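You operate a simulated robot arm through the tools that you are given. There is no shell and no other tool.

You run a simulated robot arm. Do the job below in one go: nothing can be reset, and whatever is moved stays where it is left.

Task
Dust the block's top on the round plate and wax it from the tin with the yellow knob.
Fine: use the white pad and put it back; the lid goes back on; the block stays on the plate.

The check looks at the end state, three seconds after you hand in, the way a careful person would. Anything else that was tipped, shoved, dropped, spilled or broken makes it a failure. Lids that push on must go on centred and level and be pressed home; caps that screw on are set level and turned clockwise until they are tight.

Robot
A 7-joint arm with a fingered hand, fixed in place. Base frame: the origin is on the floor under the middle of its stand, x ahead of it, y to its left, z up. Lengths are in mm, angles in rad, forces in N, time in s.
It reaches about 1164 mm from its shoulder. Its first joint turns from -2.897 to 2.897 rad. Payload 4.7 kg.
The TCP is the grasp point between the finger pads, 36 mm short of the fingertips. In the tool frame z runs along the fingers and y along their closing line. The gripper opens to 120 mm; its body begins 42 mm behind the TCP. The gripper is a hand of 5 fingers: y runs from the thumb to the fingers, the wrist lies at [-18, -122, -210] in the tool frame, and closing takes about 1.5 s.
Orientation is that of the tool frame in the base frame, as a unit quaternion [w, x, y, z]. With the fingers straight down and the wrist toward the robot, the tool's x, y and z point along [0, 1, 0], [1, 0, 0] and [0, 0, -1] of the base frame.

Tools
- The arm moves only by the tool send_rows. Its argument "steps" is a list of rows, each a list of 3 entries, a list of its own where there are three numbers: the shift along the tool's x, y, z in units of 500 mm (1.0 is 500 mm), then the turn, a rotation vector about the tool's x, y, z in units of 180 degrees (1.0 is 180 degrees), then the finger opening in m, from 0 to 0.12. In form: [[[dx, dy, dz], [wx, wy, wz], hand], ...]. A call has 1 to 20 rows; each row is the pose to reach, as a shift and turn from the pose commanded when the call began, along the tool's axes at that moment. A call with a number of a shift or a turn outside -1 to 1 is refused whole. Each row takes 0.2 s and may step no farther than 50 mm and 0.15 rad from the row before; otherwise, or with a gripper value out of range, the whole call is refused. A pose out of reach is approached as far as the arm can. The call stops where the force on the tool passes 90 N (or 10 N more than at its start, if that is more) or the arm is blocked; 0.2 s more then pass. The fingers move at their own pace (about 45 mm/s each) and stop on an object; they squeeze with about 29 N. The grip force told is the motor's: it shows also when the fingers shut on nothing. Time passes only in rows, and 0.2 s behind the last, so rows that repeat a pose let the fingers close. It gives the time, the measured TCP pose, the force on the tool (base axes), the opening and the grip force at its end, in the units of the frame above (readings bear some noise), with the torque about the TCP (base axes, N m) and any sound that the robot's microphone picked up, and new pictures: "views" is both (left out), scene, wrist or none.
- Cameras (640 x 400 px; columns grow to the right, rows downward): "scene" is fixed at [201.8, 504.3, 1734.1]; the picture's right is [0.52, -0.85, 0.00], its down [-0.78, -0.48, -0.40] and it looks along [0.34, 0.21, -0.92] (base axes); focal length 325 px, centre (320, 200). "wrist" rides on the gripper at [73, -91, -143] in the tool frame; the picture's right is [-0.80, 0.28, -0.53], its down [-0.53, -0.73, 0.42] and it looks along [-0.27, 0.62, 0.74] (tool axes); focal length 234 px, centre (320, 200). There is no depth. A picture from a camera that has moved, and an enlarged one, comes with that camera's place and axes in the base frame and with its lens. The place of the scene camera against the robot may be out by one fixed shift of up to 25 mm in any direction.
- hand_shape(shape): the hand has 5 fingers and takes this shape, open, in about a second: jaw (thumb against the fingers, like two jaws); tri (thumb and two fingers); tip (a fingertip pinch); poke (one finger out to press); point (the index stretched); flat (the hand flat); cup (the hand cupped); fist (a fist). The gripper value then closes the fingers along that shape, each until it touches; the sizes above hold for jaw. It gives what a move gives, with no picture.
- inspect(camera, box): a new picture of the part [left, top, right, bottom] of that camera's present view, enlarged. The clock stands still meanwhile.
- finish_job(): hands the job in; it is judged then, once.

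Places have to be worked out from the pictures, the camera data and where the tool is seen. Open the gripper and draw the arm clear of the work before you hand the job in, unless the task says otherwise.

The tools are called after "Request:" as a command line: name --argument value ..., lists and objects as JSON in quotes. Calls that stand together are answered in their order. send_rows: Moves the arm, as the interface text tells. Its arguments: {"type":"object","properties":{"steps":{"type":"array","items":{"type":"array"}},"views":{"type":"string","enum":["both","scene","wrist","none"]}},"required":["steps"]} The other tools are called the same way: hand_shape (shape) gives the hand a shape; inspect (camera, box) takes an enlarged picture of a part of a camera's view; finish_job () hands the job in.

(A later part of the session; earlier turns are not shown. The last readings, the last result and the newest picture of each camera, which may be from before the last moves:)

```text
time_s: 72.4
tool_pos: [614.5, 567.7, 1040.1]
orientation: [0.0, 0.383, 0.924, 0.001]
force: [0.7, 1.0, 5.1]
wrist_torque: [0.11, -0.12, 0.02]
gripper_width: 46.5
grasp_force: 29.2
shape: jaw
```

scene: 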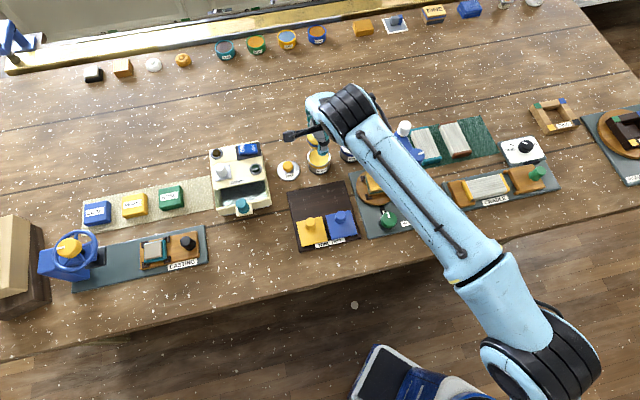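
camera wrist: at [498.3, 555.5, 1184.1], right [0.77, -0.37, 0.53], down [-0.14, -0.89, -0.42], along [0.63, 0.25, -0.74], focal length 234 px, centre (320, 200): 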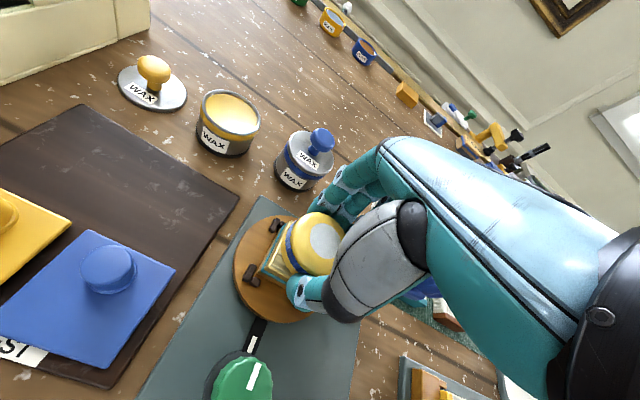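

The top now shows wax streaks. With contact at 5 N, I make a second full waxing pass to cover everything evenly.

Request:
send_rows --steps '[[[0.002, 0.016, 0.0005], [0, 0, 0], 0.0], [[0.002, 0.032, 0.0005], [0, 0, 0], 0.0], [[0.002, 0.01, 0.0005], [0, 0, 0], 0.0], [[0.002, -0.015, 0.0005], [0, 0, 0], 0.0], [[0.002, -0.034, 0.0005], [0, 0, 0], 0.0], [[-0.014, -0.034, 0.0005], [0, 0, 0], 0.0], [[-0.014, -0.01, 0.0005], [0, 0, 0], 0.0], [[-0.014, 0.012, 0.0005], [0, 0, 0], 0.0], [[-0.014, 0.032, 0.0005], [0, 0, 0], 0.0], [[0.006, 0.032, 0.0005], [0, 0, 0], 0.0], [[0.026, 0.032, 0.0005], [0, 0, 0], 0.0], [[0.026, 0.01, 0.0005], [0, 0, 0], 0.0], [[0.026, -0.014, 0.0005], [0, 0, 0], 0.0], [[0.026, -0.034, 0.0005], [0, 0, 0], 0.0], [[0.006, -0.03, 0.0005], [0, 0, 0], 0.0], [[0.002, -0.01, 0.0005], [0, 0, 0], 0.0], [[0.002, 0.0, 0.0005], [0, 0, 0], 0.0]]' --views "none"

Request:
send_rows --steps '[[[0, 0, -0.05], [0, 0, 0], 0.0], [[0, 0, -0.13], [0, 0, 0], 0.0], [[0.08, -0.01, -0.14], [0, 0, 0], 0.0], [[0.17, -0.02, -0.14], [0, 0, 0], 0.0], [[0.26, -0.03, -0.14], [0, 0, 0], 0.0], [[0.35, -0.04, -0.14], [0, 0, 0], 0.0], [[0.44, -0.06, -0.14], [0, 0, 0], 0.0], [[0.5, -0.08, -0.14], [0, 0, 0], 0.0], [[0.5, -0.08, -0.14], [0, 0, 0], 0.0]]' --views "both"

Request:
inspect --camera "scene" --box '[350, 155, 420, 215]'

Request:
inspect --camera "wrist" --box '[240, 160, 460, 360]'

```text
time_s: 76.0
tool_pos: [615.6, 568.4, 1037.6]
orientation: [-0.001, 0.382, 0.924, -0.001]
force: [-4.1, -2.8, 10.6]
wrist_torque: [-0.01, 0.04, 0.0]
gripper_width: 47.0
grasp_force: 29.5
shape: jaw
```

```text
time_s: 78.0
tool_pos: [406.9, 718.2, 1109.6]
orientation: [-0.001, 0.382, 0.924, 0.0]
force: [0.0, -0.4, -0.6]
wrist_torque: [0.02, -0.02, 0.03]
gripper_width: 46.5
grasp_force: 29.4
shape: jaw
camera wrist: at [290.7, 704.7, 1252.2], right [0.77, -0.37, 0.53], down [-0.14, -0.89, -0.42], along [0.63, 0.25, -0.74], focal length 234 px, centre (320, 200)
```

scene: 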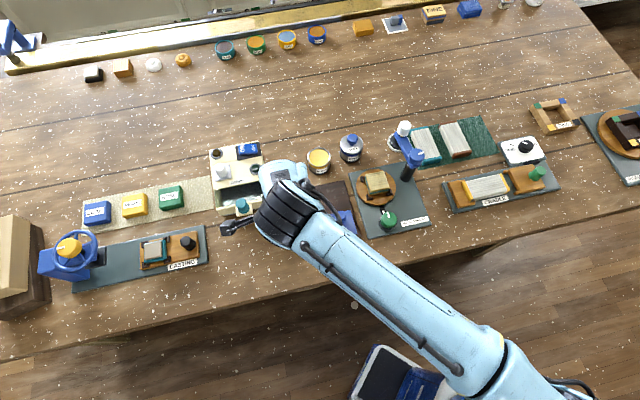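
wrist: 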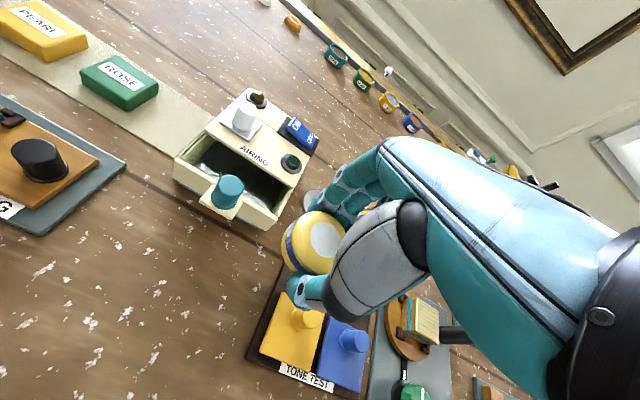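

```text
6.67 times, centred on (385, 185) of scene
camera zoom: at [201.8, 504.3, 1734.1], right [0.52, -0.85, 0.0], down [-0.78, -0.48, -0.4], along [0.34, 0.21, -0.92], focal length 2167 px, centre (-113, 300)
```

zoom: 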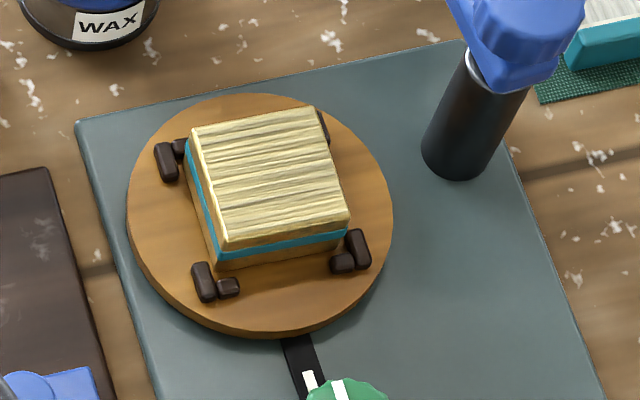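

```text
2.00 times, centred on (350, 260) of wrist
camera zoom: at [290.7, 704.7, 1252.2], right [0.77, -0.37, 0.53], down [-0.14, -0.89, -0.42], along [0.63, 0.25, -0.74], focal length 468 px, centre (260, 80)
```

zoom: 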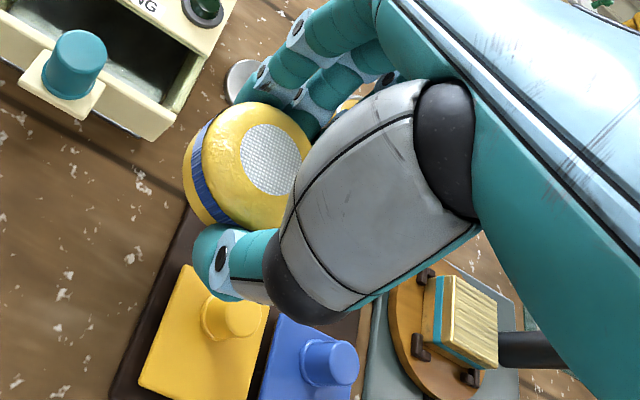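

The block's top is now covered evenly with wax streaks and the plate sits as at first. I return the pad to its original place.

Request:
send_rows --steps '[[[0.04, -0.043, 0], [0, 0, 0], 0.0], [[0.0806, -0.0866, 0], [0, 0, 0], 0.0], [[0.0806, -0.0866, 0.06], [0, 0, 0], 0.0], [[0.0806, -0.0866, 0.13], [0, 0, 0], 0.0], [[0.0806, -0.0866, 0.18], [0, 0, 0], 0.0], [[0.0806, -0.0866, 0.216], [0, 0, 0], 0.0], [[0.0806, -0.0866, 0.216], [0, 0, 0], 0.0]]' --views "both"

Request:
inspect --camera "wrist" --box '[240, 160, 400, 320]'

```text
time_s: 79.6
tool_pos: [349.6, 715.9, 1000.6]
orientation: [0.0, 0.383, 0.924, 0.0]
force: [-0.5, 0.0, 0.0]
wrist_torque: [-0.02, 0.0, -0.02]
gripper_width: 46.6
grasp_force: 28.6
shape: jaw
camera wrist: at [232.7, 703.0, 1142.9], right [0.77, -0.37, 0.53], down [-0.14, -0.89, -0.42], along [0.63, 0.25, -0.74], focal length 234 px, centre (320, 200)
```

scene: 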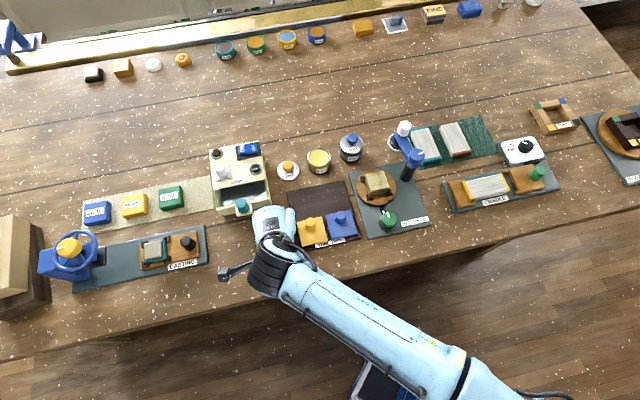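
wrist: 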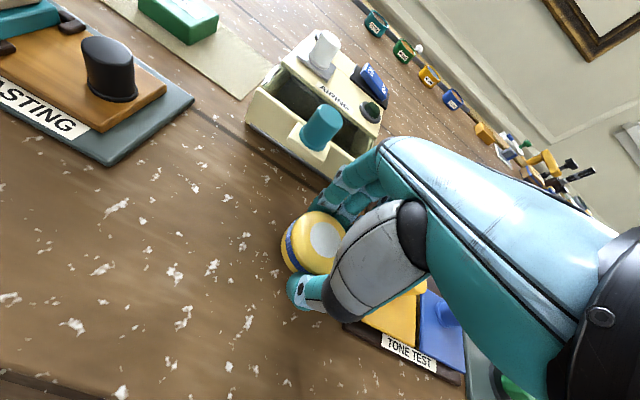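

```text
2.50 times, centred on (320, 240) of wrist
camera zoom: at [232.7, 703.0, 1142.9], right [0.77, -0.37, 0.53], down [-0.14, -0.89, -0.42], along [0.63, 0.25, -0.74], focal length 585 px, centre (320, 100)
```

zoom: 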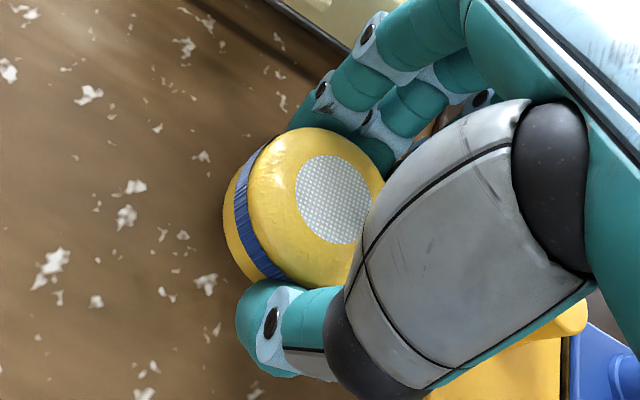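

Pad is just above its original spot. Lowering in small steps until it touches.

Request:
send_rows --steps '[[[0.001, -0.001, 0.005], [0, 0, 0], 0.0], [[0.002, -0.002, 0.01], [0, 0, 0], 0.0], [[0.002, -0.002, 0.01], [0, 0, 0], 0.0]]' --views "none"

```text
time_s: 80.4
tool_pos: [348.8, 715.5, 996.1]
orientation: [0.0, 0.382, 0.924, 0.0]
force: [0.0, 0.2, -0.6]
wrist_torque: [0.02, 0.02, 0.02]
gripper_width: 46.6
grasp_force: 28.8
shape: jaw
```

Request:
send_rows --steps '[[[0, 0, 0.003], [0, 0, 0], 0.0], [[0, 0, 0.006], [0, 0, 0], 0.0], [[0, 0, 0.006], [0, 0, 0], 0.0]]' --views "none"

```text
time_s: 81.2
tool_pos: [349.7, 714.7, 991.6]
orientation: [0.0, 0.383, 0.924, 0.0]
force: [0.5, 0.0, 0.0]
wrist_torque: [0.03, -0.02, -0.02]
gripper_width: 46.4
grasp_force: 29.0
shape: jaw
```

Request:
send_rows --steps '[[[0, 0, 0.002], [0, 0, 0], 0.0], [[0, 0, 0.003], [0, 0, 0], 0.0], [[0, 0, 0.003], [0, 0, 0], 0.0]]' --views "none"

```text
time_s: 82.0
tool_pos: [350.7, 716.0, 989.9]
orientation: [0.0, 0.383, 0.924, 0.0]
force: [-0.6, -1.0, -0.7]
wrist_torque: [0.0, -0.02, -0.01]
gripper_width: 46.4
grasp_force: 29.0
shape: jaw
```

Request:
send_rows --steps '[[[0, 0, 0.002], [0, 0, 0], 0.0], [[0, 0, 0.003], [0, 0, 0], 0.0], [[0, 0, 0.003], [0, 0, 0], 0.0]]' --views "none"

```text
time_s: 82.8
tool_pos: [348.1, 714.9, 990.1]
orientation: [0.0, 0.383, 0.924, 0.0]
force: [0.6, -0.1, 3.6]
wrist_torque: [0.07, -0.08, -0.03]
gripper_width: 46.3
grasp_force: 28.7
shape: jaw
```

The pad now rests on the bench (3.6 N). I open the fingers to 80 mm, as wide as before, and check.

Request:
send_rows --steps '[[[0, 0, -0.001], [0, 0, 0], 0.055], [[0, 0, -0.001], [0, 0, 0], 0.065], [[0, 0, -0.001], [0, 0, 0], 0.08], [[0, 0, -0.001], [0, 0, 0], 0.08], [[0, 0, -0.001], [0, 0, 0], 0.08], [[0, 0, -0.001], [0, 0, 0], 0.08]]' --views "wrist"

Request:
inspect --camera "wrist" --box '[240, 160, 400, 320]'

```text
time_s: 84.2
tool_pos: [349.3, 715.8, 988.9]
orientation: [-0.001, 0.383, 0.924, 0.0]
force: [-0.2, -1.0, 0.1]
wrist_torque: [-0.02, 0.04, -0.01]
gripper_width: 79.5
grasp_force: 0.1
shape: jaw
camera wrist: at [232.7, 702.0, 1132.8], right [0.77, -0.37, 0.53], down [-0.14, -0.89, -0.42], along [0.63, 0.25, -0.74], focal length 234 px, centre (320, 200)
```

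wrist: 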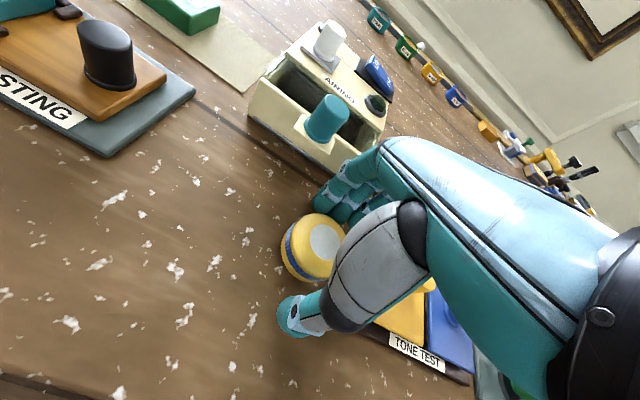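

```text
2.50 times, centred on (320, 240) of wrist
camera zoom: at [232.7, 702.0, 1132.8], right [0.77, -0.37, 0.53], down [-0.14, -0.89, -0.42], along [0.63, 0.25, -0.74], focal length 585 px, centre (320, 100)
```

zoom: 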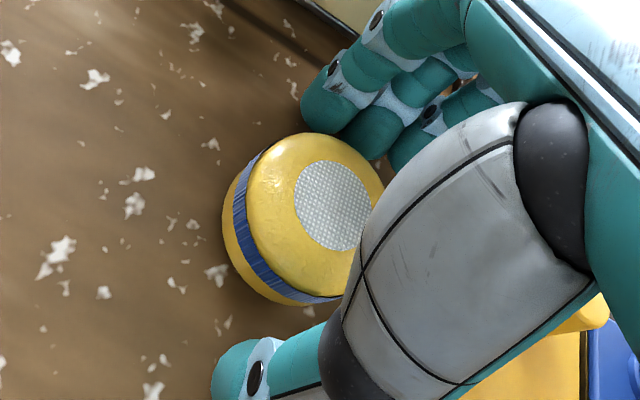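

The pad is back in place, level and free. I rise, return above the lid, and switch the hand to the tri shape.

Request:
send_rows --steps '[[[0, 0, -0.06], [0, 0, 0], 0.08], [[0, 0, -0.14], [0, 0, 0], 0.08], [[0, 0, -0.22], [0, 0, 0], 0.08], [[-0.08, 0, -0.24], [0, 0, 0], 0.08], [[-0.157, 0.03, -0.24], [0, 0, 0], 0.08], [[-0.157, 0.11, -0.24], [0, 0, 0], 0.08], [[-0.157, 0.19, -0.24], [0, 0, 0], 0.08], [[-0.157, 0.27, -0.24], [0, 0, 0], 0.08], [[-0.157, 0.34, -0.24], [0, 0, 0], 0.08], [[-0.157, 0.38, -0.24], [0, 0, 0], 0.08], [[-0.157, 0.38, -0.24], [0, 0, 0], 0.08]]' --views "both"

Request:
hand_shape --shape "tri"

Request:
inspect --camera "wrist" --box '[220, 180, 380, 320]'

Request:
inspect --camera "scene" --box '[240, 140, 420, 260]'

```text
time_s: 86.6
tool_pos: [540.0, 793.6, 1108.1]
orientation: [0.0, 0.382, 0.924, 0.0]
force: [-0.3, 1.3, 0.8]
wrist_torque: [-0.01, 0.02, -0.02]
gripper_width: 79.8
grasp_force: 0.0
shape: jaw
camera wrist: at [423.5, 780.4, 1250.6], right [0.77, -0.37, 0.53], down [-0.14, -0.89, -0.42], along [0.63, 0.25, -0.74], focal length 234 px, centre (320, 200)
```

scene: 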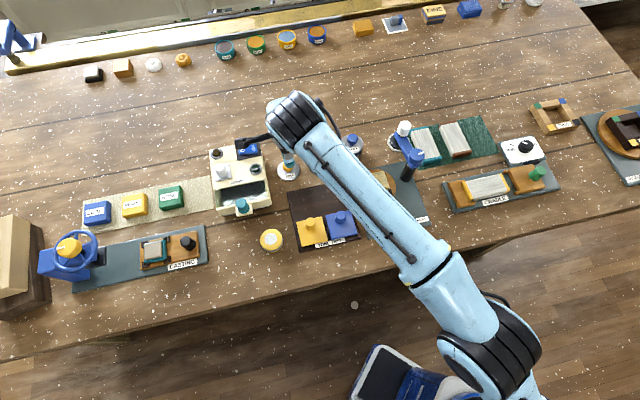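
wrist: 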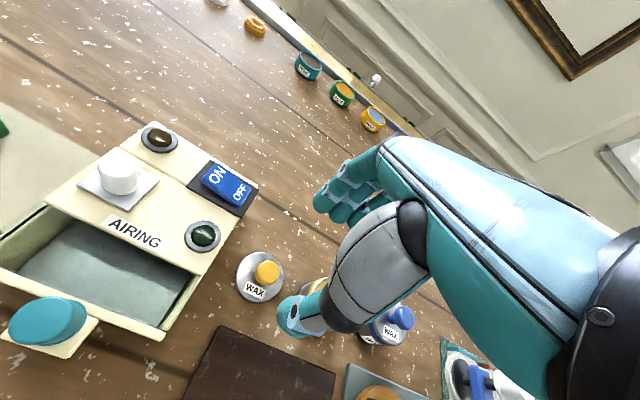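

```text
time_s: 87.5
tool_pos: [540.3, 794.7, 1106.5]
orientation: [0.0, 0.383, 0.924, 0.0]
force: [-0.4, 0.7, 0.2]
wrist_torque: [0.0, 0.03, 0.03]
gripper_width: 120.2
grasp_force: 0.1
shape: tri
```

```text
2.86 times, centred on (300, 250) of wrist
camera zoom: at [423.3, 780.3, 1250.7], right [0.77, -0.37, 0.53], down [-0.14, -0.89, -0.42], along [0.63, 0.25, -0.74], focal length 669 px, centre (377, 57)
```

zoom: 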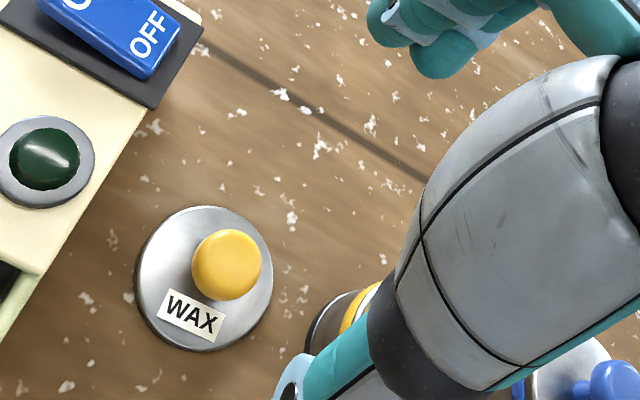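

```text
3.33 times, centred on (330, 200) of scene
camera zoom: at [201.8, 504.3, 1734.1], right [0.52, -0.85, 0.0], down [-0.78, -0.48, -0.4], along [0.34, 0.21, -0.92], focal length 1083 px, centre (287, 200)
```

zoom: 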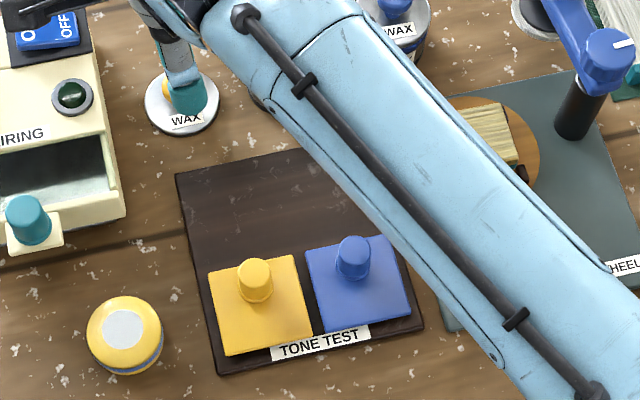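

The lid waits as I left it. I descend over the knob with the fingers at 70 mm.

Request:
send_rows --steps '[[[0, 0.001, 0.0], [0, 0, 0], 0.07], [[0, 0.001, 0.02], [0, 0, 0], 0.07], [[0, 0.001, 0.06], [0, 0, 0], 0.07], [[0, 0.001, 0.12], [0, 0, 0], 0.07], [[0, 0.001, 0.18], [0, 0, 0], 0.07], [[0, 0.001, 0.222], [0, 0, 0], 0.07], [[0, 0.001, 0.222], [0, 0, 0], 0.07]]' --views "wrist"

Request:
inspect --camera "wrist" --box '[240, 190, 360, 320]'

```text
time_s: 89.1
tool_pos: [538.6, 793.7, 998.6]
orientation: [0.0, 0.382, 0.924, -0.001]
force: [0.2, 0.1, 0.7]
wrist_torque: [0.01, -0.01, -0.03]
gripper_width: 70.6
grasp_force: 0.1
shape: tri
camera wrist: at [422.6, 781.3, 1141.2], right [0.77, -0.37, 0.53], down [-0.14, -0.89, -0.42], along [0.63, 0.25, -0.74], focal length 234 px, centre (320, 200)
```

wrist: 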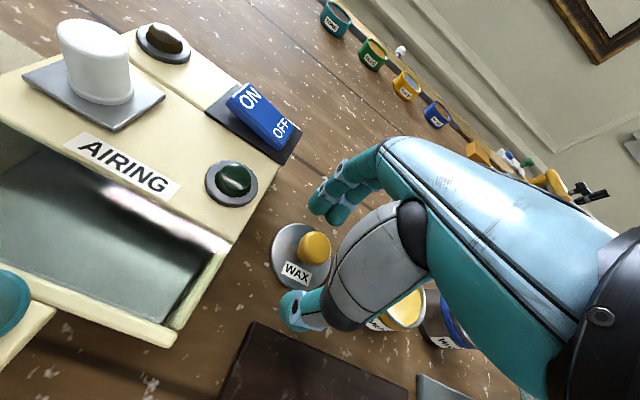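

```text
3.08 times, centred on (300, 255) of wrist
camera zoom: at [422.6, 781.3, 1141.2], right [0.77, -0.37, 0.53], down [-0.14, -0.89, -0.42], along [0.63, 0.25, -0.74], focal length 720 px, centre (382, 31)
```

zoom: 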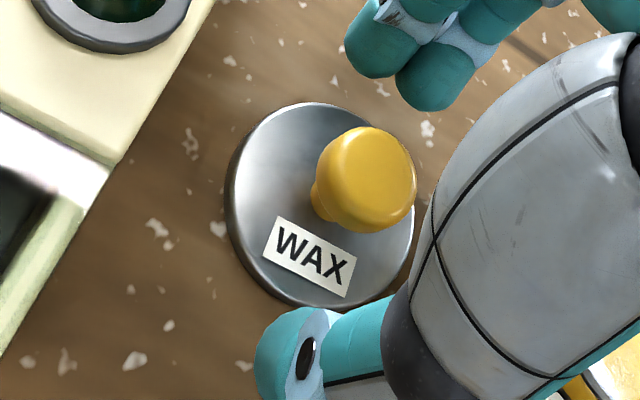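

Request:
send_rows --steps '[[[0, 0, 0.008], [0, 0, 0], 0.07], [[0, 0, 0.013], [0, 0, 0], 0.07], [[0, 0, 0.013], [0, 0, 0], 0.07]]' --views "none"

Request:
inspect --camera "wrist" --box '[240, 190, 360, 320]'

```text
time_s: 89.9
tool_pos: [537.8, 795.8, 992.4]
orientation: [0.0, 0.383, 0.924, 0.0]
force: [-0.3, -0.2, -0.8]
wrist_torque: [0.0, 0.01, 0.02]
gripper_width: 70.3
grasp_force: 0.1
shape: tri
```

```text
3.08 times, centred on (300, 255) of wrist
camera zoom: at [422.3, 781.8, 1135.3], right [0.77, -0.37, 0.53], down [-0.14, -0.89, -0.42], along [0.63, 0.25, -0.74], focal length 720 px, centre (382, 31)
```

zoom: 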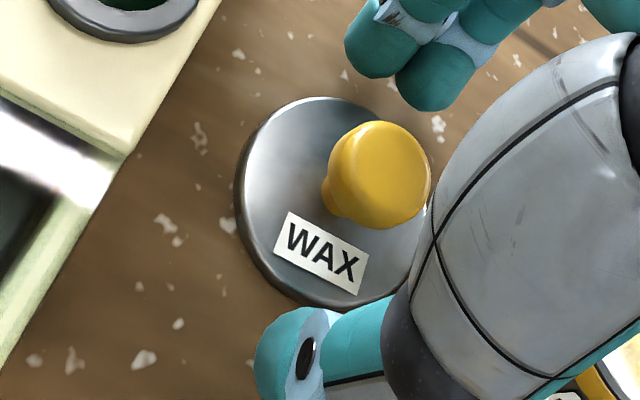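

The view matches the release view within a millimetre. Closing on the knob.

Request:
send_rows --steps '[[[0, 0, 0], [0, 0, 0], 0.05], [[0, 0, 0], [0, 0, 0], 0.03], [[0, 0, 0], [0, 0, 0], 0.015], [[0, 0, 0], [0, 0, 0], 0.0], [[0, 0, 0], [0, 0, 0], 0.0], [[0, 0, 0], [0, 0, 0], 0.0], [[0, 0, 0], [0, 0, 0], 0.0]]' --views "none"

Request:
inspect --camera "wrist" --box '[240, 190, 360, 320]'

```text
time_s: 91.5
tool_pos: [539.3, 795.2, 991.9]
orientation: [0.0, 0.383, 0.924, 0.0]
force: [-0.3, 0.5, 0.4]
wrist_torque: [-0.04, 0.03, 0.0]
gripper_width: 32.5
grasp_force: 29.0
shape: tri
```

```text
3.08 times, centred on (300, 255) of wrist
camera zoom: at [422.3, 781.7, 1135.4], right [0.77, -0.37, 0.53], down [-0.14, -0.89, -0.42], along [0.63, 0.25, -0.74], focal length 720 px, centre (382, 31)
```

zoom: 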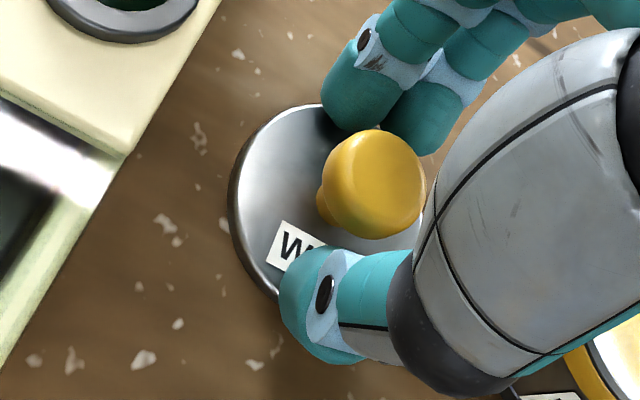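

Gripped; the lid slid about 3 mm toward the palm side as the fingers closed, which I'll account for. I lift it and check that it hangs level.

Request:
send_rows --steps '[[[0, 0, -0.03], [0, 0, 0], 0.0], [[0, 0, -0.09], [0, 0, 0], 0.0], [[0, 0, -0.17], [0, 0, 0], 0.0], [[0, 0, -0.21], [0, 0, 0], 0.0], [[0, 0, -0.21], [0, 0, 0], 0.0]]' --views "both"

Request:
inspect --camera "wrist" --box '[240, 190, 360, 320]'

Request:
inspect --camera "scene" --box '[260, 110, 360, 190]'

```text
time_s: 92.7
tool_pos: [538.8, 794.1, 1097.9]
orientation: [0.001, 0.383, 0.924, 0.0]
force: [-0.5, -0.2, -0.3]
wrist_torque: [0.0, 0.0, 0.01]
gripper_width: 32.2
grasp_force: 29.3
shape: tri
camera wrist: at [421.9, 781.8, 1240.7], right [0.77, -0.37, 0.53], down [-0.14, -0.89, -0.42], along [0.63, 0.25, -0.74], focal length 234 px, centre (320, 200)
```

scene: 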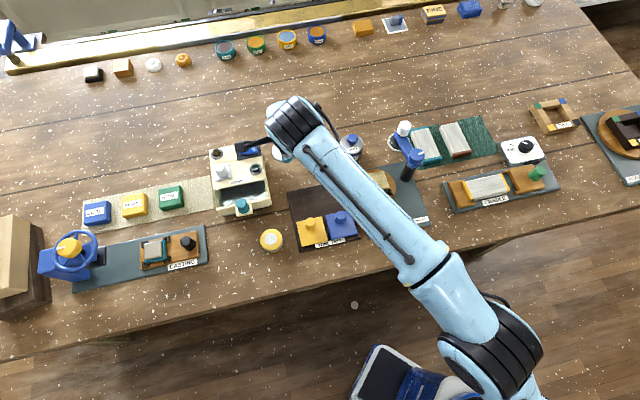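
wrist: 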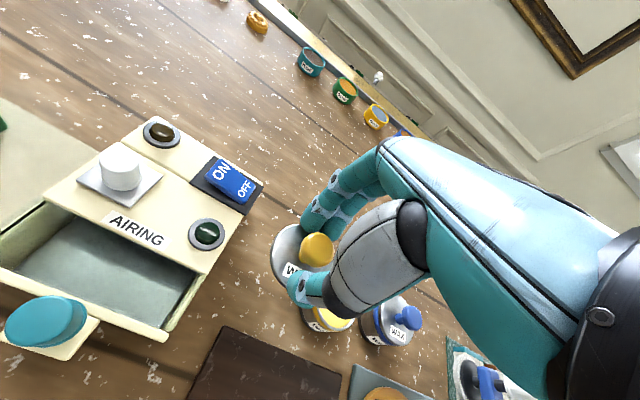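

```text
3.08 times, centred on (300, 255) of wrist
camera zoom: at [421.9, 781.8, 1240.7], right [0.77, -0.37, 0.53], down [-0.14, -0.89, -0.42], along [0.63, 0.25, -0.74], focal length 720 px, centre (382, 31)
```

zoom: 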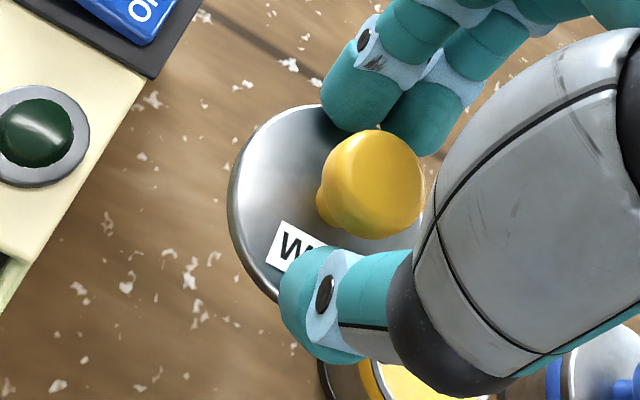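

```text
5.00 times, centred on (310, 150) of scene
camera zoom: at [201.8, 504.3, 1734.1], right [0.52, -0.85, 0.0], down [-0.78, -0.48, -0.4], along [0.34, 0.21, -0.92], focal length 1625 px, centre (370, 450)
```

zoom: 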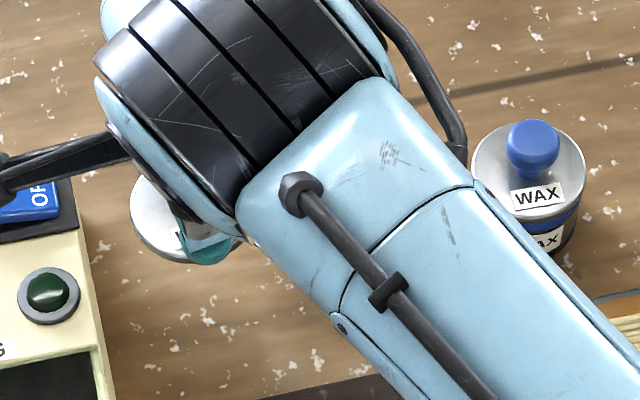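

The lid hangs level as before. I carry it back above the tin, adding the offset, and compare with the picture from when I lifted it off.

Request:
send_rows --steps '[[[-0.055, 0.001, 0], [0, 0, 0], 0.0], [[-0.11, 0.002, 0], [0, 0, 0], 0.0], [[-0.1674, 0.0036, -0.006], [0, 0, 0], 0.0], [[-0.1674, 0.0036, -0.006], [0, 0, 0], 0.0], [[-0.1674, 0.0036, -0.006], [0, 0, 0], 0.0]]' --views "both"

Request:
inspect --camera "wrist" --box '[200, 180, 360, 340]'

Request:
inspect --camera "scene" --box '[280, 110, 380, 185]'

```text
time_s: 93.9
tool_pos: [599.8, 736.1, 1100.9]
orientation: [0.0, 0.382, 0.924, 0.0]
force: [0.2, 0.4, -0.2]
wrist_torque: [-0.02, 0.0, 0.0]
gripper_width: 32.0
grasp_force: 28.9
shape: tri
camera wrist: at [483.6, 723.5, 1243.9], right [0.77, -0.37, 0.53], down [-0.14, -0.89, -0.42], along [0.63, 0.25, -0.74], focal length 234 px, centre (320, 200)
```

scene: 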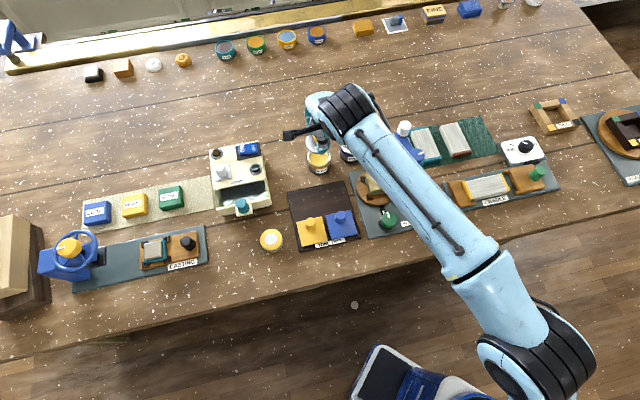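
wrist: 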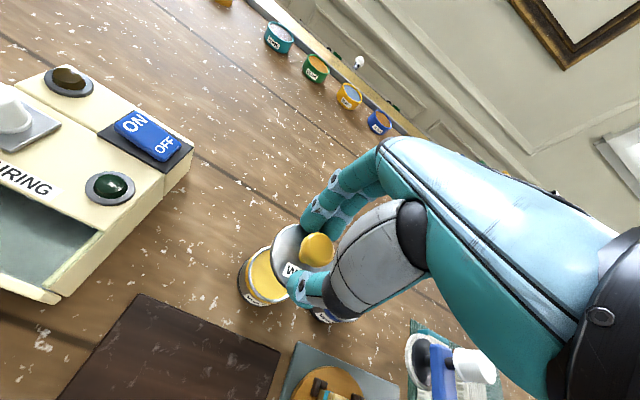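

```text
2.50 times, centred on (280, 260) of wrist
camera zoom: at [483.6, 723.5, 1243.9], right [0.77, -0.37, 0.53], down [-0.14, -0.89, -0.42], along [0.63, 0.25, -0.74], focal length 585 px, centre (420, 50)
```

zoom: 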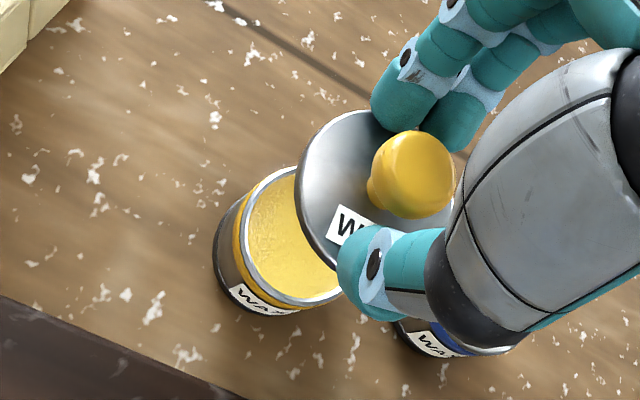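

```text
5.33 times, centred on (330, 148) of scene
camera zoom: at [201.8, 504.3, 1734.1], right [0.52, -0.85, 0.0], down [-0.78, -0.48, -0.4], along [0.34, 0.21, -0.92], focal length 1733 px, centre (267, 480)
```

zoom: 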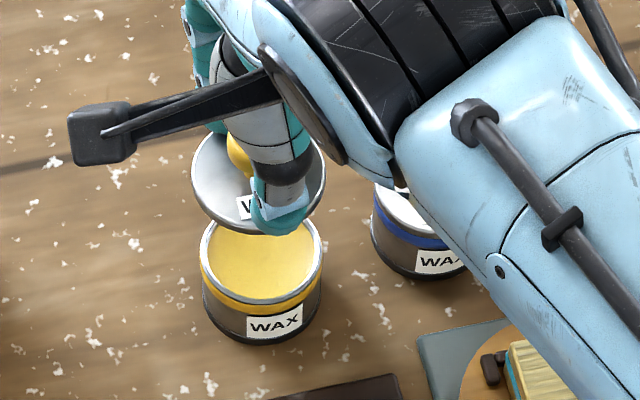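

Compared with the lift-off pictures, the lid is about 2 mm too far from the robot. I correct that and lower to roughly 10 mm above its seat for a concentricity check.

Request:
send_rows --steps '[[[-0.0008, -0.0036, 0.0], [0, 0, 0], 0.0], [[-0.0008, -0.0036, 0.05], [0, 0, 0], 0.0], [[-0.0008, -0.0036, 0.09], [0, 0, 0], 0.0], [[-0.0008, -0.0036, 0.104], [0, 0, 0], 0.0], [[-0.0008, -0.0036, 0.104], [0, 0, 0], 0.0]]' --views "wrist"

Request:
inspect --camera "wrist" --box '[240, 200, 340, 320]'

Request:
inspect --camera "scene" --box '[295, 130, 350, 180]'

```text
time_s: 95.1
tool_pos: [600.2, 736.0, 1048.7]
orientation: [0.0, 0.383, 0.924, -0.001]
force: [0.2, 0.3, 0.8]
wrist_torque: [0.03, 0.01, 0.0]
gripper_width: 32.3
grasp_force: 29.0
shape: tri
camera wrist: at [483.1, 722.7, 1192.2], right [0.77, -0.37, 0.53], down [-0.14, -0.89, -0.42], along [0.63, 0.25, -0.74], focal length 234 px, centre (320, 200)
```

wrist: 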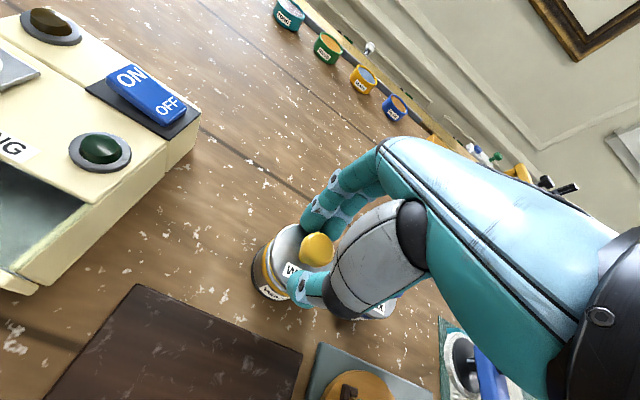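

```text
3.33 times, centred on (290, 260) of wrist
camera zoom: at [483.1, 722.7, 1192.2], right [0.77, -0.37, 0.53], down [-0.14, -0.89, -0.42], along [0.63, 0.25, -0.74], focal length 781 px, centre (420, 0)
```

zoom: 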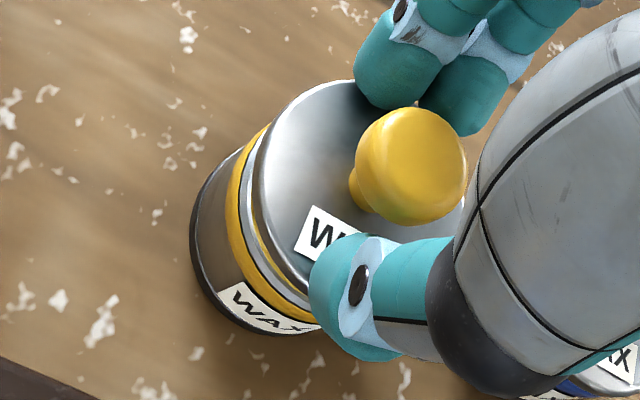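

```text
8.00 times, centred on (322, 155) of scene
camera zoom: at [201.8, 504.3, 1734.1], right [0.52, -0.85, 0.0], down [-0.78, -0.48, -0.4], along [0.34, 0.21, -0.92], focal length 2600 px, centre (300, 560)
```

zoom: 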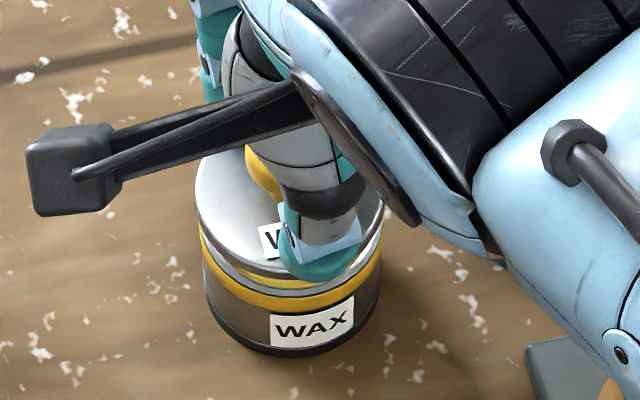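

Both views show the lid concentric with the tin within about 1 mm. I lower gently toward the rim.

Request:
send_rows --steps '[[[0, 0.001, 0.006], [0, 0, 0], 0.0], [[0, 0.001, 0.012], [0, 0, 0], 0.0], [[0, 0.001, 0.012], [0, 0, 0], 0.0]]' --views "none"

```text
time_s: 95.9
tool_pos: [599.4, 736.4, 1042.8]
orientation: [0.0, 0.383, 0.924, 0.0]
force: [0.4, 0.2, -0.8]
wrist_torque: [-0.04, -0.02, 0.0]
gripper_width: 32.7
grasp_force: 28.8
shape: tri
```

Request:
send_rows --steps '[[[0, 0, 0.002], [0, 0, 0], 0.0], [[0, 0, 0.004], [0, 0, 0], 0.0], [[0, 0, 0.004], [0, 0, 0], 0.0]]' --views "none"

Request:
inspect --camera "wrist" --box '[240, 200, 340, 320]'

Request:
inspect --camera "scene" --box '[295, 130, 350, 180]'

```text
time_s: 96.7
tool_pos: [599.8, 736.0, 1039.5]
orientation: [0.0, 0.382, 0.924, 0.0]
force: [-0.3, -0.1, -0.2]
wrist_torque: [-0.01, -0.01, -0.01]
gripper_width: 32.3
grasp_force: 29.5
shape: tri
```

```text
3.33 times, centred on (290, 260) of wrist
camera zoom: at [483.1, 722.7, 1183.4], right [0.77, -0.37, 0.53], down [-0.14, -0.89, -0.42], along [0.63, 0.25, -0.74], focal length 781 px, centre (420, 0)
```

zoom: 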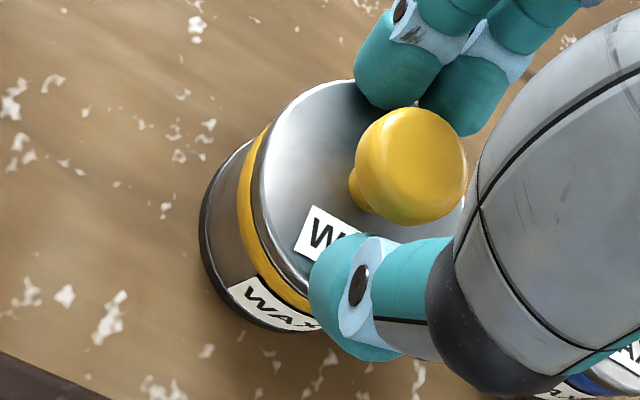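

```text
8.00 times, centred on (322, 155) of scene
camera zoom: at [201.8, 504.3, 1734.1], right [0.52, -0.85, 0.0], down [-0.78, -0.48, -0.4], along [0.34, 0.21, -0.92], focal length 2600 px, centre (300, 560)
```

zoom: 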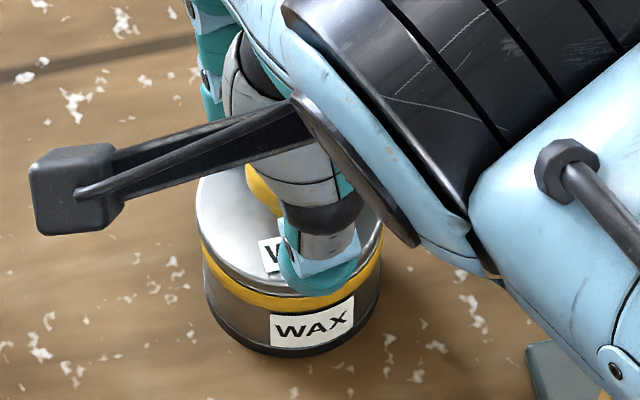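

The lid is now down around the rim, centred and level. I continue down and press it home, listening for a snap.

Request:
send_rows --steps '[[[0, 0, 0.003], [0, 0, 0], 0.0], [[0, 0, 0.006], [0, 0, 0], 0.0], [[0, 0, 0.006], [0, 0, 0], 0.0]]' --views "none"

```text
time_s: 97.5
tool_pos: [599.8, 736.2, 1037.6]
orientation: [-0.001, 0.383, 0.924, 0.0]
force: [-0.3, 0.8, 0.0]
wrist_torque: [-0.04, -0.01, 0.02]
gripper_width: 32.3
grasp_force: 29.2
shape: tri
```

Request:
send_rows --steps '[[[0, 0, 0.003], [0, 0, 0], 0.0], [[0, 0, 0.006], [0, 0, 0], 0.0], [[0, 0, 0.006], [0, 0, 0], 0.0]]' --views "none"

```text
time_s: 98.3
tool_pos: [599.2, 736.2, 1035.2]
orientation: [-0.001, 0.383, 0.924, 0.001]
force: [-0.1, -0.1, 10.2]
wrist_torque: [-0.25, 0.21, 0.01]
gripper_width: 32.2
grasp_force: 28.2
shape: tri
```

Contact (10 N), with the torque suggesting it bears on the robot side first. I look closely before pressing.

Request:
inspect --camera "wrist" --box '[240, 200, 340, 320]'

Request:
inspect --camera "scene" --box '[300, 135, 345, 175]'

```text
3.33 times, centred on (290, 260) of wrist
camera zoom: at [483.2, 722.2, 1179.1], right [0.77, -0.37, 0.53], down [-0.14, -0.89, -0.43], along [0.63, 0.25, -0.74], focal length 781 px, centre (420, 0)
```

zoom: 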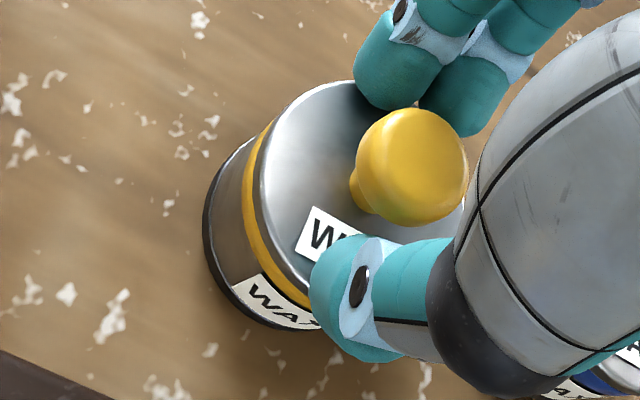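

```text
10.00 times, centred on (322, 155) of scene
camera zoom: at [201.8, 504.3, 1734.1], right [0.52, -0.85, 0.0], down [-0.78, -0.48, -0.4], along [0.34, 0.21, -0.92], focal length 3250 px, centre (295, 650)
```

zoom: 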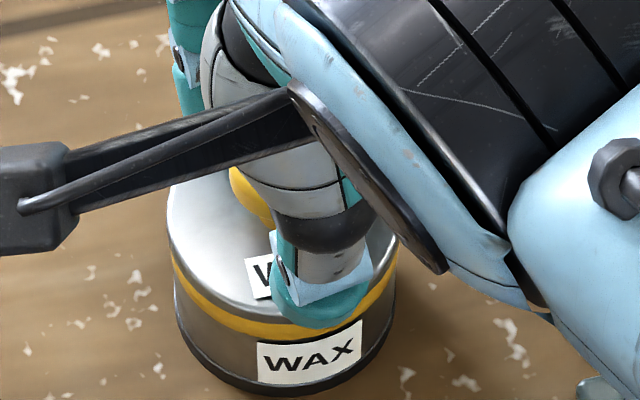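

Request:
send_rows --steps '[[[0, 0, 0.002], [0, 0, 0], 0.0], [[0, 0, 0.004], [0, 0, 0], 0.0], [[0, 0, 0.004], [0, 0, 0], 0.0]]' --views "none"

```text
time_s: 99.1
tool_pos: [599.1, 735.4, 1035.3]
orientation: [0.0, 0.382, 0.924, 0.003]
force: [0.6, 1.5, 24.0]
wrist_torque: [0.08, -0.04, 0.0]
gripper_width: 32.5
grasp_force: 29.1
shape: tri
```

Now 24 N with almost no torque: it bears evenly all round. I press harder to snap it home.

Request:
send_rows --steps '[[[0, 0, 0.003], [0, 0, 0], 0.0], [[0, 0, 0.006], [0, 0, 0], 0.0], [[0, 0, 0.006], [0, 0, 0], 0.0]]' --views "none"

```text
time_s: 99.9
tool_pos: [600.0, 735.7, 1034.4]
orientation: [-0.001, 0.383, 0.924, 0.004]
force: [3.7, 2.5, 40.1]
wrist_torque: [0.39, -0.14, -0.03]
gripper_width: 32.6
grasp_force: 29.5
shape: tri
```

Request:
send_rows --steps '[[[0, 0, 0.003], [0, 0, 0], 0.0], [[0, 0, 0.006], [0, 0, 0], 0.0], [[0, 0, 0.006], [0, 0, 0], 0.0]]' --views "wrist"

Request:
inspect --camera "scene" --box '[300, 135, 345, 175]'

Request:
inspect --camera "wrist" --box '[240, 200, 340, 320]'

```text
time_s: 100.7
tool_pos: [599.4, 734.0, 1035.7]
orientation: [0.0, 0.383, 0.924, 0.007]
force: [3.6, 2.5, 49.6]
wrist_torque: [0.17, 0.04, 0.0]
gripper_width: 32.7
grasp_force: 28.8
shape: tri
camera wrist: at [482.3, 720.3, 1177.2], right [0.76, -0.38, 0.53], down [-0.14, -0.89, -0.44], along [0.63, 0.26, -0.73], focal length 234 px, centre (320, 200)
```

wrist: 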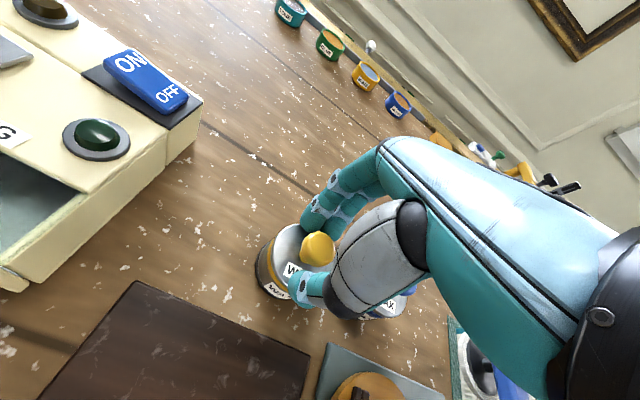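

```text
10.00 times, centred on (322, 155) of scene
camera zoom: at [201.8, 504.3, 1734.1], right [0.52, -0.85, 0.0], down [-0.78, -0.48, -0.4], along [0.34, 0.21, -0.92], focal length 3250 px, centre (295, 650)
```

zoom: 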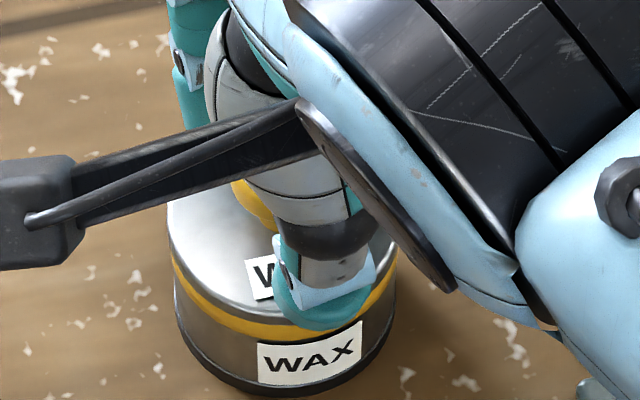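

```text
3.33 times, centred on (290, 260) of wrist
camera zoom: at [482.3, 720.3, 1177.2], right [0.76, -0.38, 0.53], down [-0.14, -0.89, -0.44], along [0.63, 0.26, -0.73], focal length 781 px, centre (420, 0)
```

zoom: 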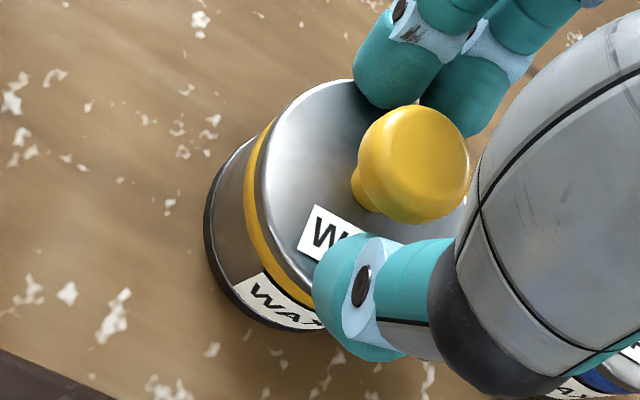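

Even at 50 N there was no snap sound, though it appears seated. I press a little more, up to about 70 N.

Request:
send_rows --steps '[[[0, 0, 0.003], [0, 0, 0], 0.0], [[0, 0, 0.006], [0, 0, 0], 0.0], [[0, 0, 0.006], [0, 0, 0], 0.0]]' --views "none"

```text
time_s: 101.5
tool_pos: [598.5, 734.6, 1034.4]
orientation: [0.001, 0.382, 0.924, 0.008]
force: [1.5, 1.9, 56.3]
wrist_torque: [-0.02, 0.2, -0.02]
gripper_width: 33.0
grasp_force: 29.3
shape: tri
```

No snap at 56 N. I relieve the load and do a gentle pull test to see whether the lid is latched.

Request:
send_rows --steps '[[[0, 0, -0.008], [0, 0, 0], 0.0], [[0, 0, -0.016], [0, 0, 0], 0.0], [[0, 0, -0.022], [0, 0, 0], 0.0], [[0, 0, -0.022], [0, 0, 0], 0.0]]' --views "none"

```text
time_s: 102.5
tool_pos: [599.3, 735.3, 1034.7]
orientation: [0.0, 0.383, 0.924, 0.0]
force: [2.8, 6.0, 22.8]
wrist_torque: [0.75, -0.42, 0.05]
gripper_width: 32.8
grasp_force: 29.7
shape: tri
```

Request:
send_rows --steps '[[[0, 0, -0.003], [0, 0, 0], 0.0], [[0, 0, -0.005], [0, 0, 0], 0.0], [[0, 0, -0.005], [0, 0, 0], 0.0]]' --views "none"

```text
time_s: 103.3
tool_pos: [598.6, 735.8, 1036.0]
orientation: [0.0, 0.383, 0.924, -0.002]
force: [-0.1, 1.4, 8.4]
wrist_torque: [0.27, -0.14, 0.06]
gripper_width: 32.5
grasp_force: 28.6
shape: tri
```

Request:
send_rows --steps '[[[0, 0, -0.002], [0, 0, 0], 0.0], [[0, 0, -0.003], [0, 0, 0], 0.0], [[0, 0, -0.003], [0, 0, 0], 0.0]]' --views "none"

Request:
inspect --camera "wrist" --box '[240, 200, 340, 320]'

```text
time_s: 104.1
tool_pos: [601.0, 736.9, 1036.3]
orientation: [-0.001, 0.383, 0.924, -0.001]
force: [0.2, 0.2, -0.7]
wrist_torque: [0.02, 0.02, 0.04]
gripper_width: 32.3
grasp_force: 28.6
shape: tri
```

```text
3.33 times, centred on (290, 260) of wrist
camera zoom: at [483.3, 722.7, 1180.1], right [0.77, -0.37, 0.53], down [-0.14, -0.89, -0.42], along [0.63, 0.25, -0.74], focal length 781 px, centre (420, 0)
```

zoom: 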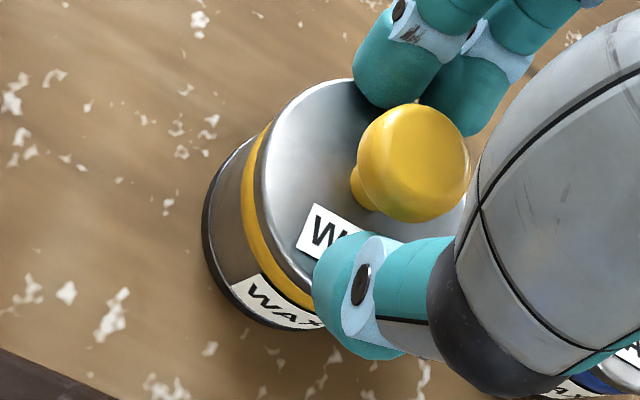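

Request:
send_rows --steps '[[[0, 0, -0.002], [0, 0, 0], 0.0], [[0, 0, -0.003], [0, 0, 0], 0.0], [[0, 0, -0.003], [0, 0, 0], 0.0]]' --views "none"

Request:
inspect --camera "wrist" --box '[240, 200, 340, 320]'

```text
time_s: 104.9
tool_pos: [600.4, 736.3, 1039.6]
orientation: [0.0, 0.382, 0.924, 0.0]
force: [0.2, 0.0, 0.5]
wrist_torque: [-0.01, 0.0, 0.04]
gripper_width: 32.1
grasp_force: 28.7
shape: tri
```

```text
3.33 times, centred on (290, 260) of wrist
camera zoom: at [483.0, 722.6, 1182.4], right [0.77, -0.37, 0.53], down [-0.14, -0.89, -0.42], along [0.63, 0.25, -0.74], focal length 781 px, centre (420, 0)
```

zoom: 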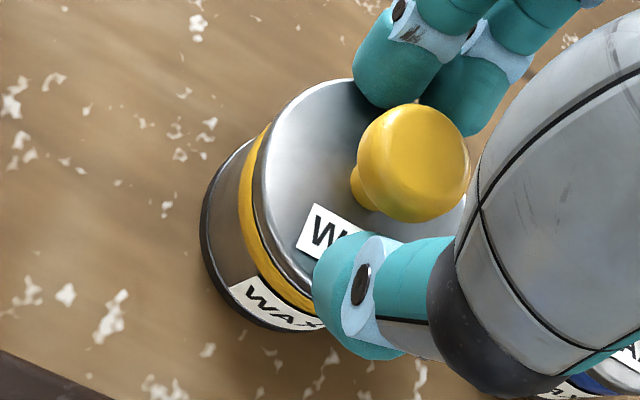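

The lid lifts freely with no force, so it isn't latched yet. I'll study the gap against the identical closed blue tin before pressing again.

Request:
inspect --camera "scene" --box '[300, 130, 370, 180]'

Request:
inspect --camera "wrist" --box '[250, 220, 310, 300]'

```text
8.00 times, centred on (335, 155) of scene
camera zoom: at [201.8, 504.3, 1734.1], right [0.52, -0.85, 0.0], down [-0.78, -0.48, -0.4], along [0.34, 0.21, -0.92], focal length 2600 px, centre (200, 560)
```

zoom: 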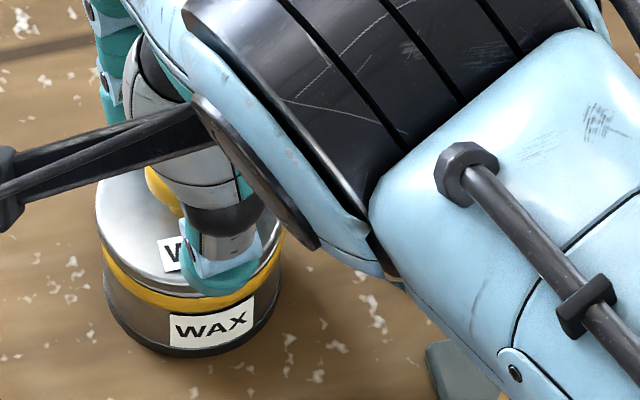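

```text
5.00 times, centred on (280, 260) of wrist
camera zoom: at [483.0, 722.6, 1182.4], right [0.77, -0.37, 0.53], down [-0.14, -0.89, -0.42], along [0.63, 0.25, -0.74], focal length 1171 px, centre (520, -100)
```

zoom: 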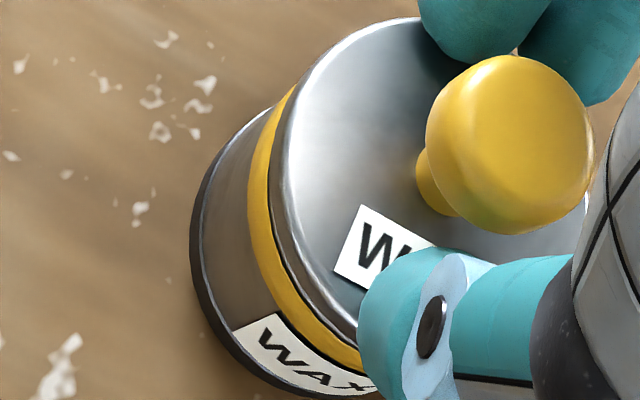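

The skirt is around the tin's neck and nearly down, but not snapped. I'll lower it back to rest, let go, and inspect its seating from outside before pressing squarely on the knob.

Request:
send_rows --steps '[[[0, 0, 0.003], [0, 0, 0], 0.0], [[0, 0, 0.0065], [0, 0, 0], 0.0], [[0, 0, 0.0065], [0, 0, 0], 0.0]]' --views "none"

```text
time_s: 105.7
tool_pos: [598.7, 736.6, 1035.4]
orientation: [0.0, 0.383, 0.924, 0.0]
force: [0.1, -0.2, 0.5]
wrist_torque: [0.03, -0.04, -0.03]
gripper_width: 32.2
grasp_force: 29.0
shape: tri
```

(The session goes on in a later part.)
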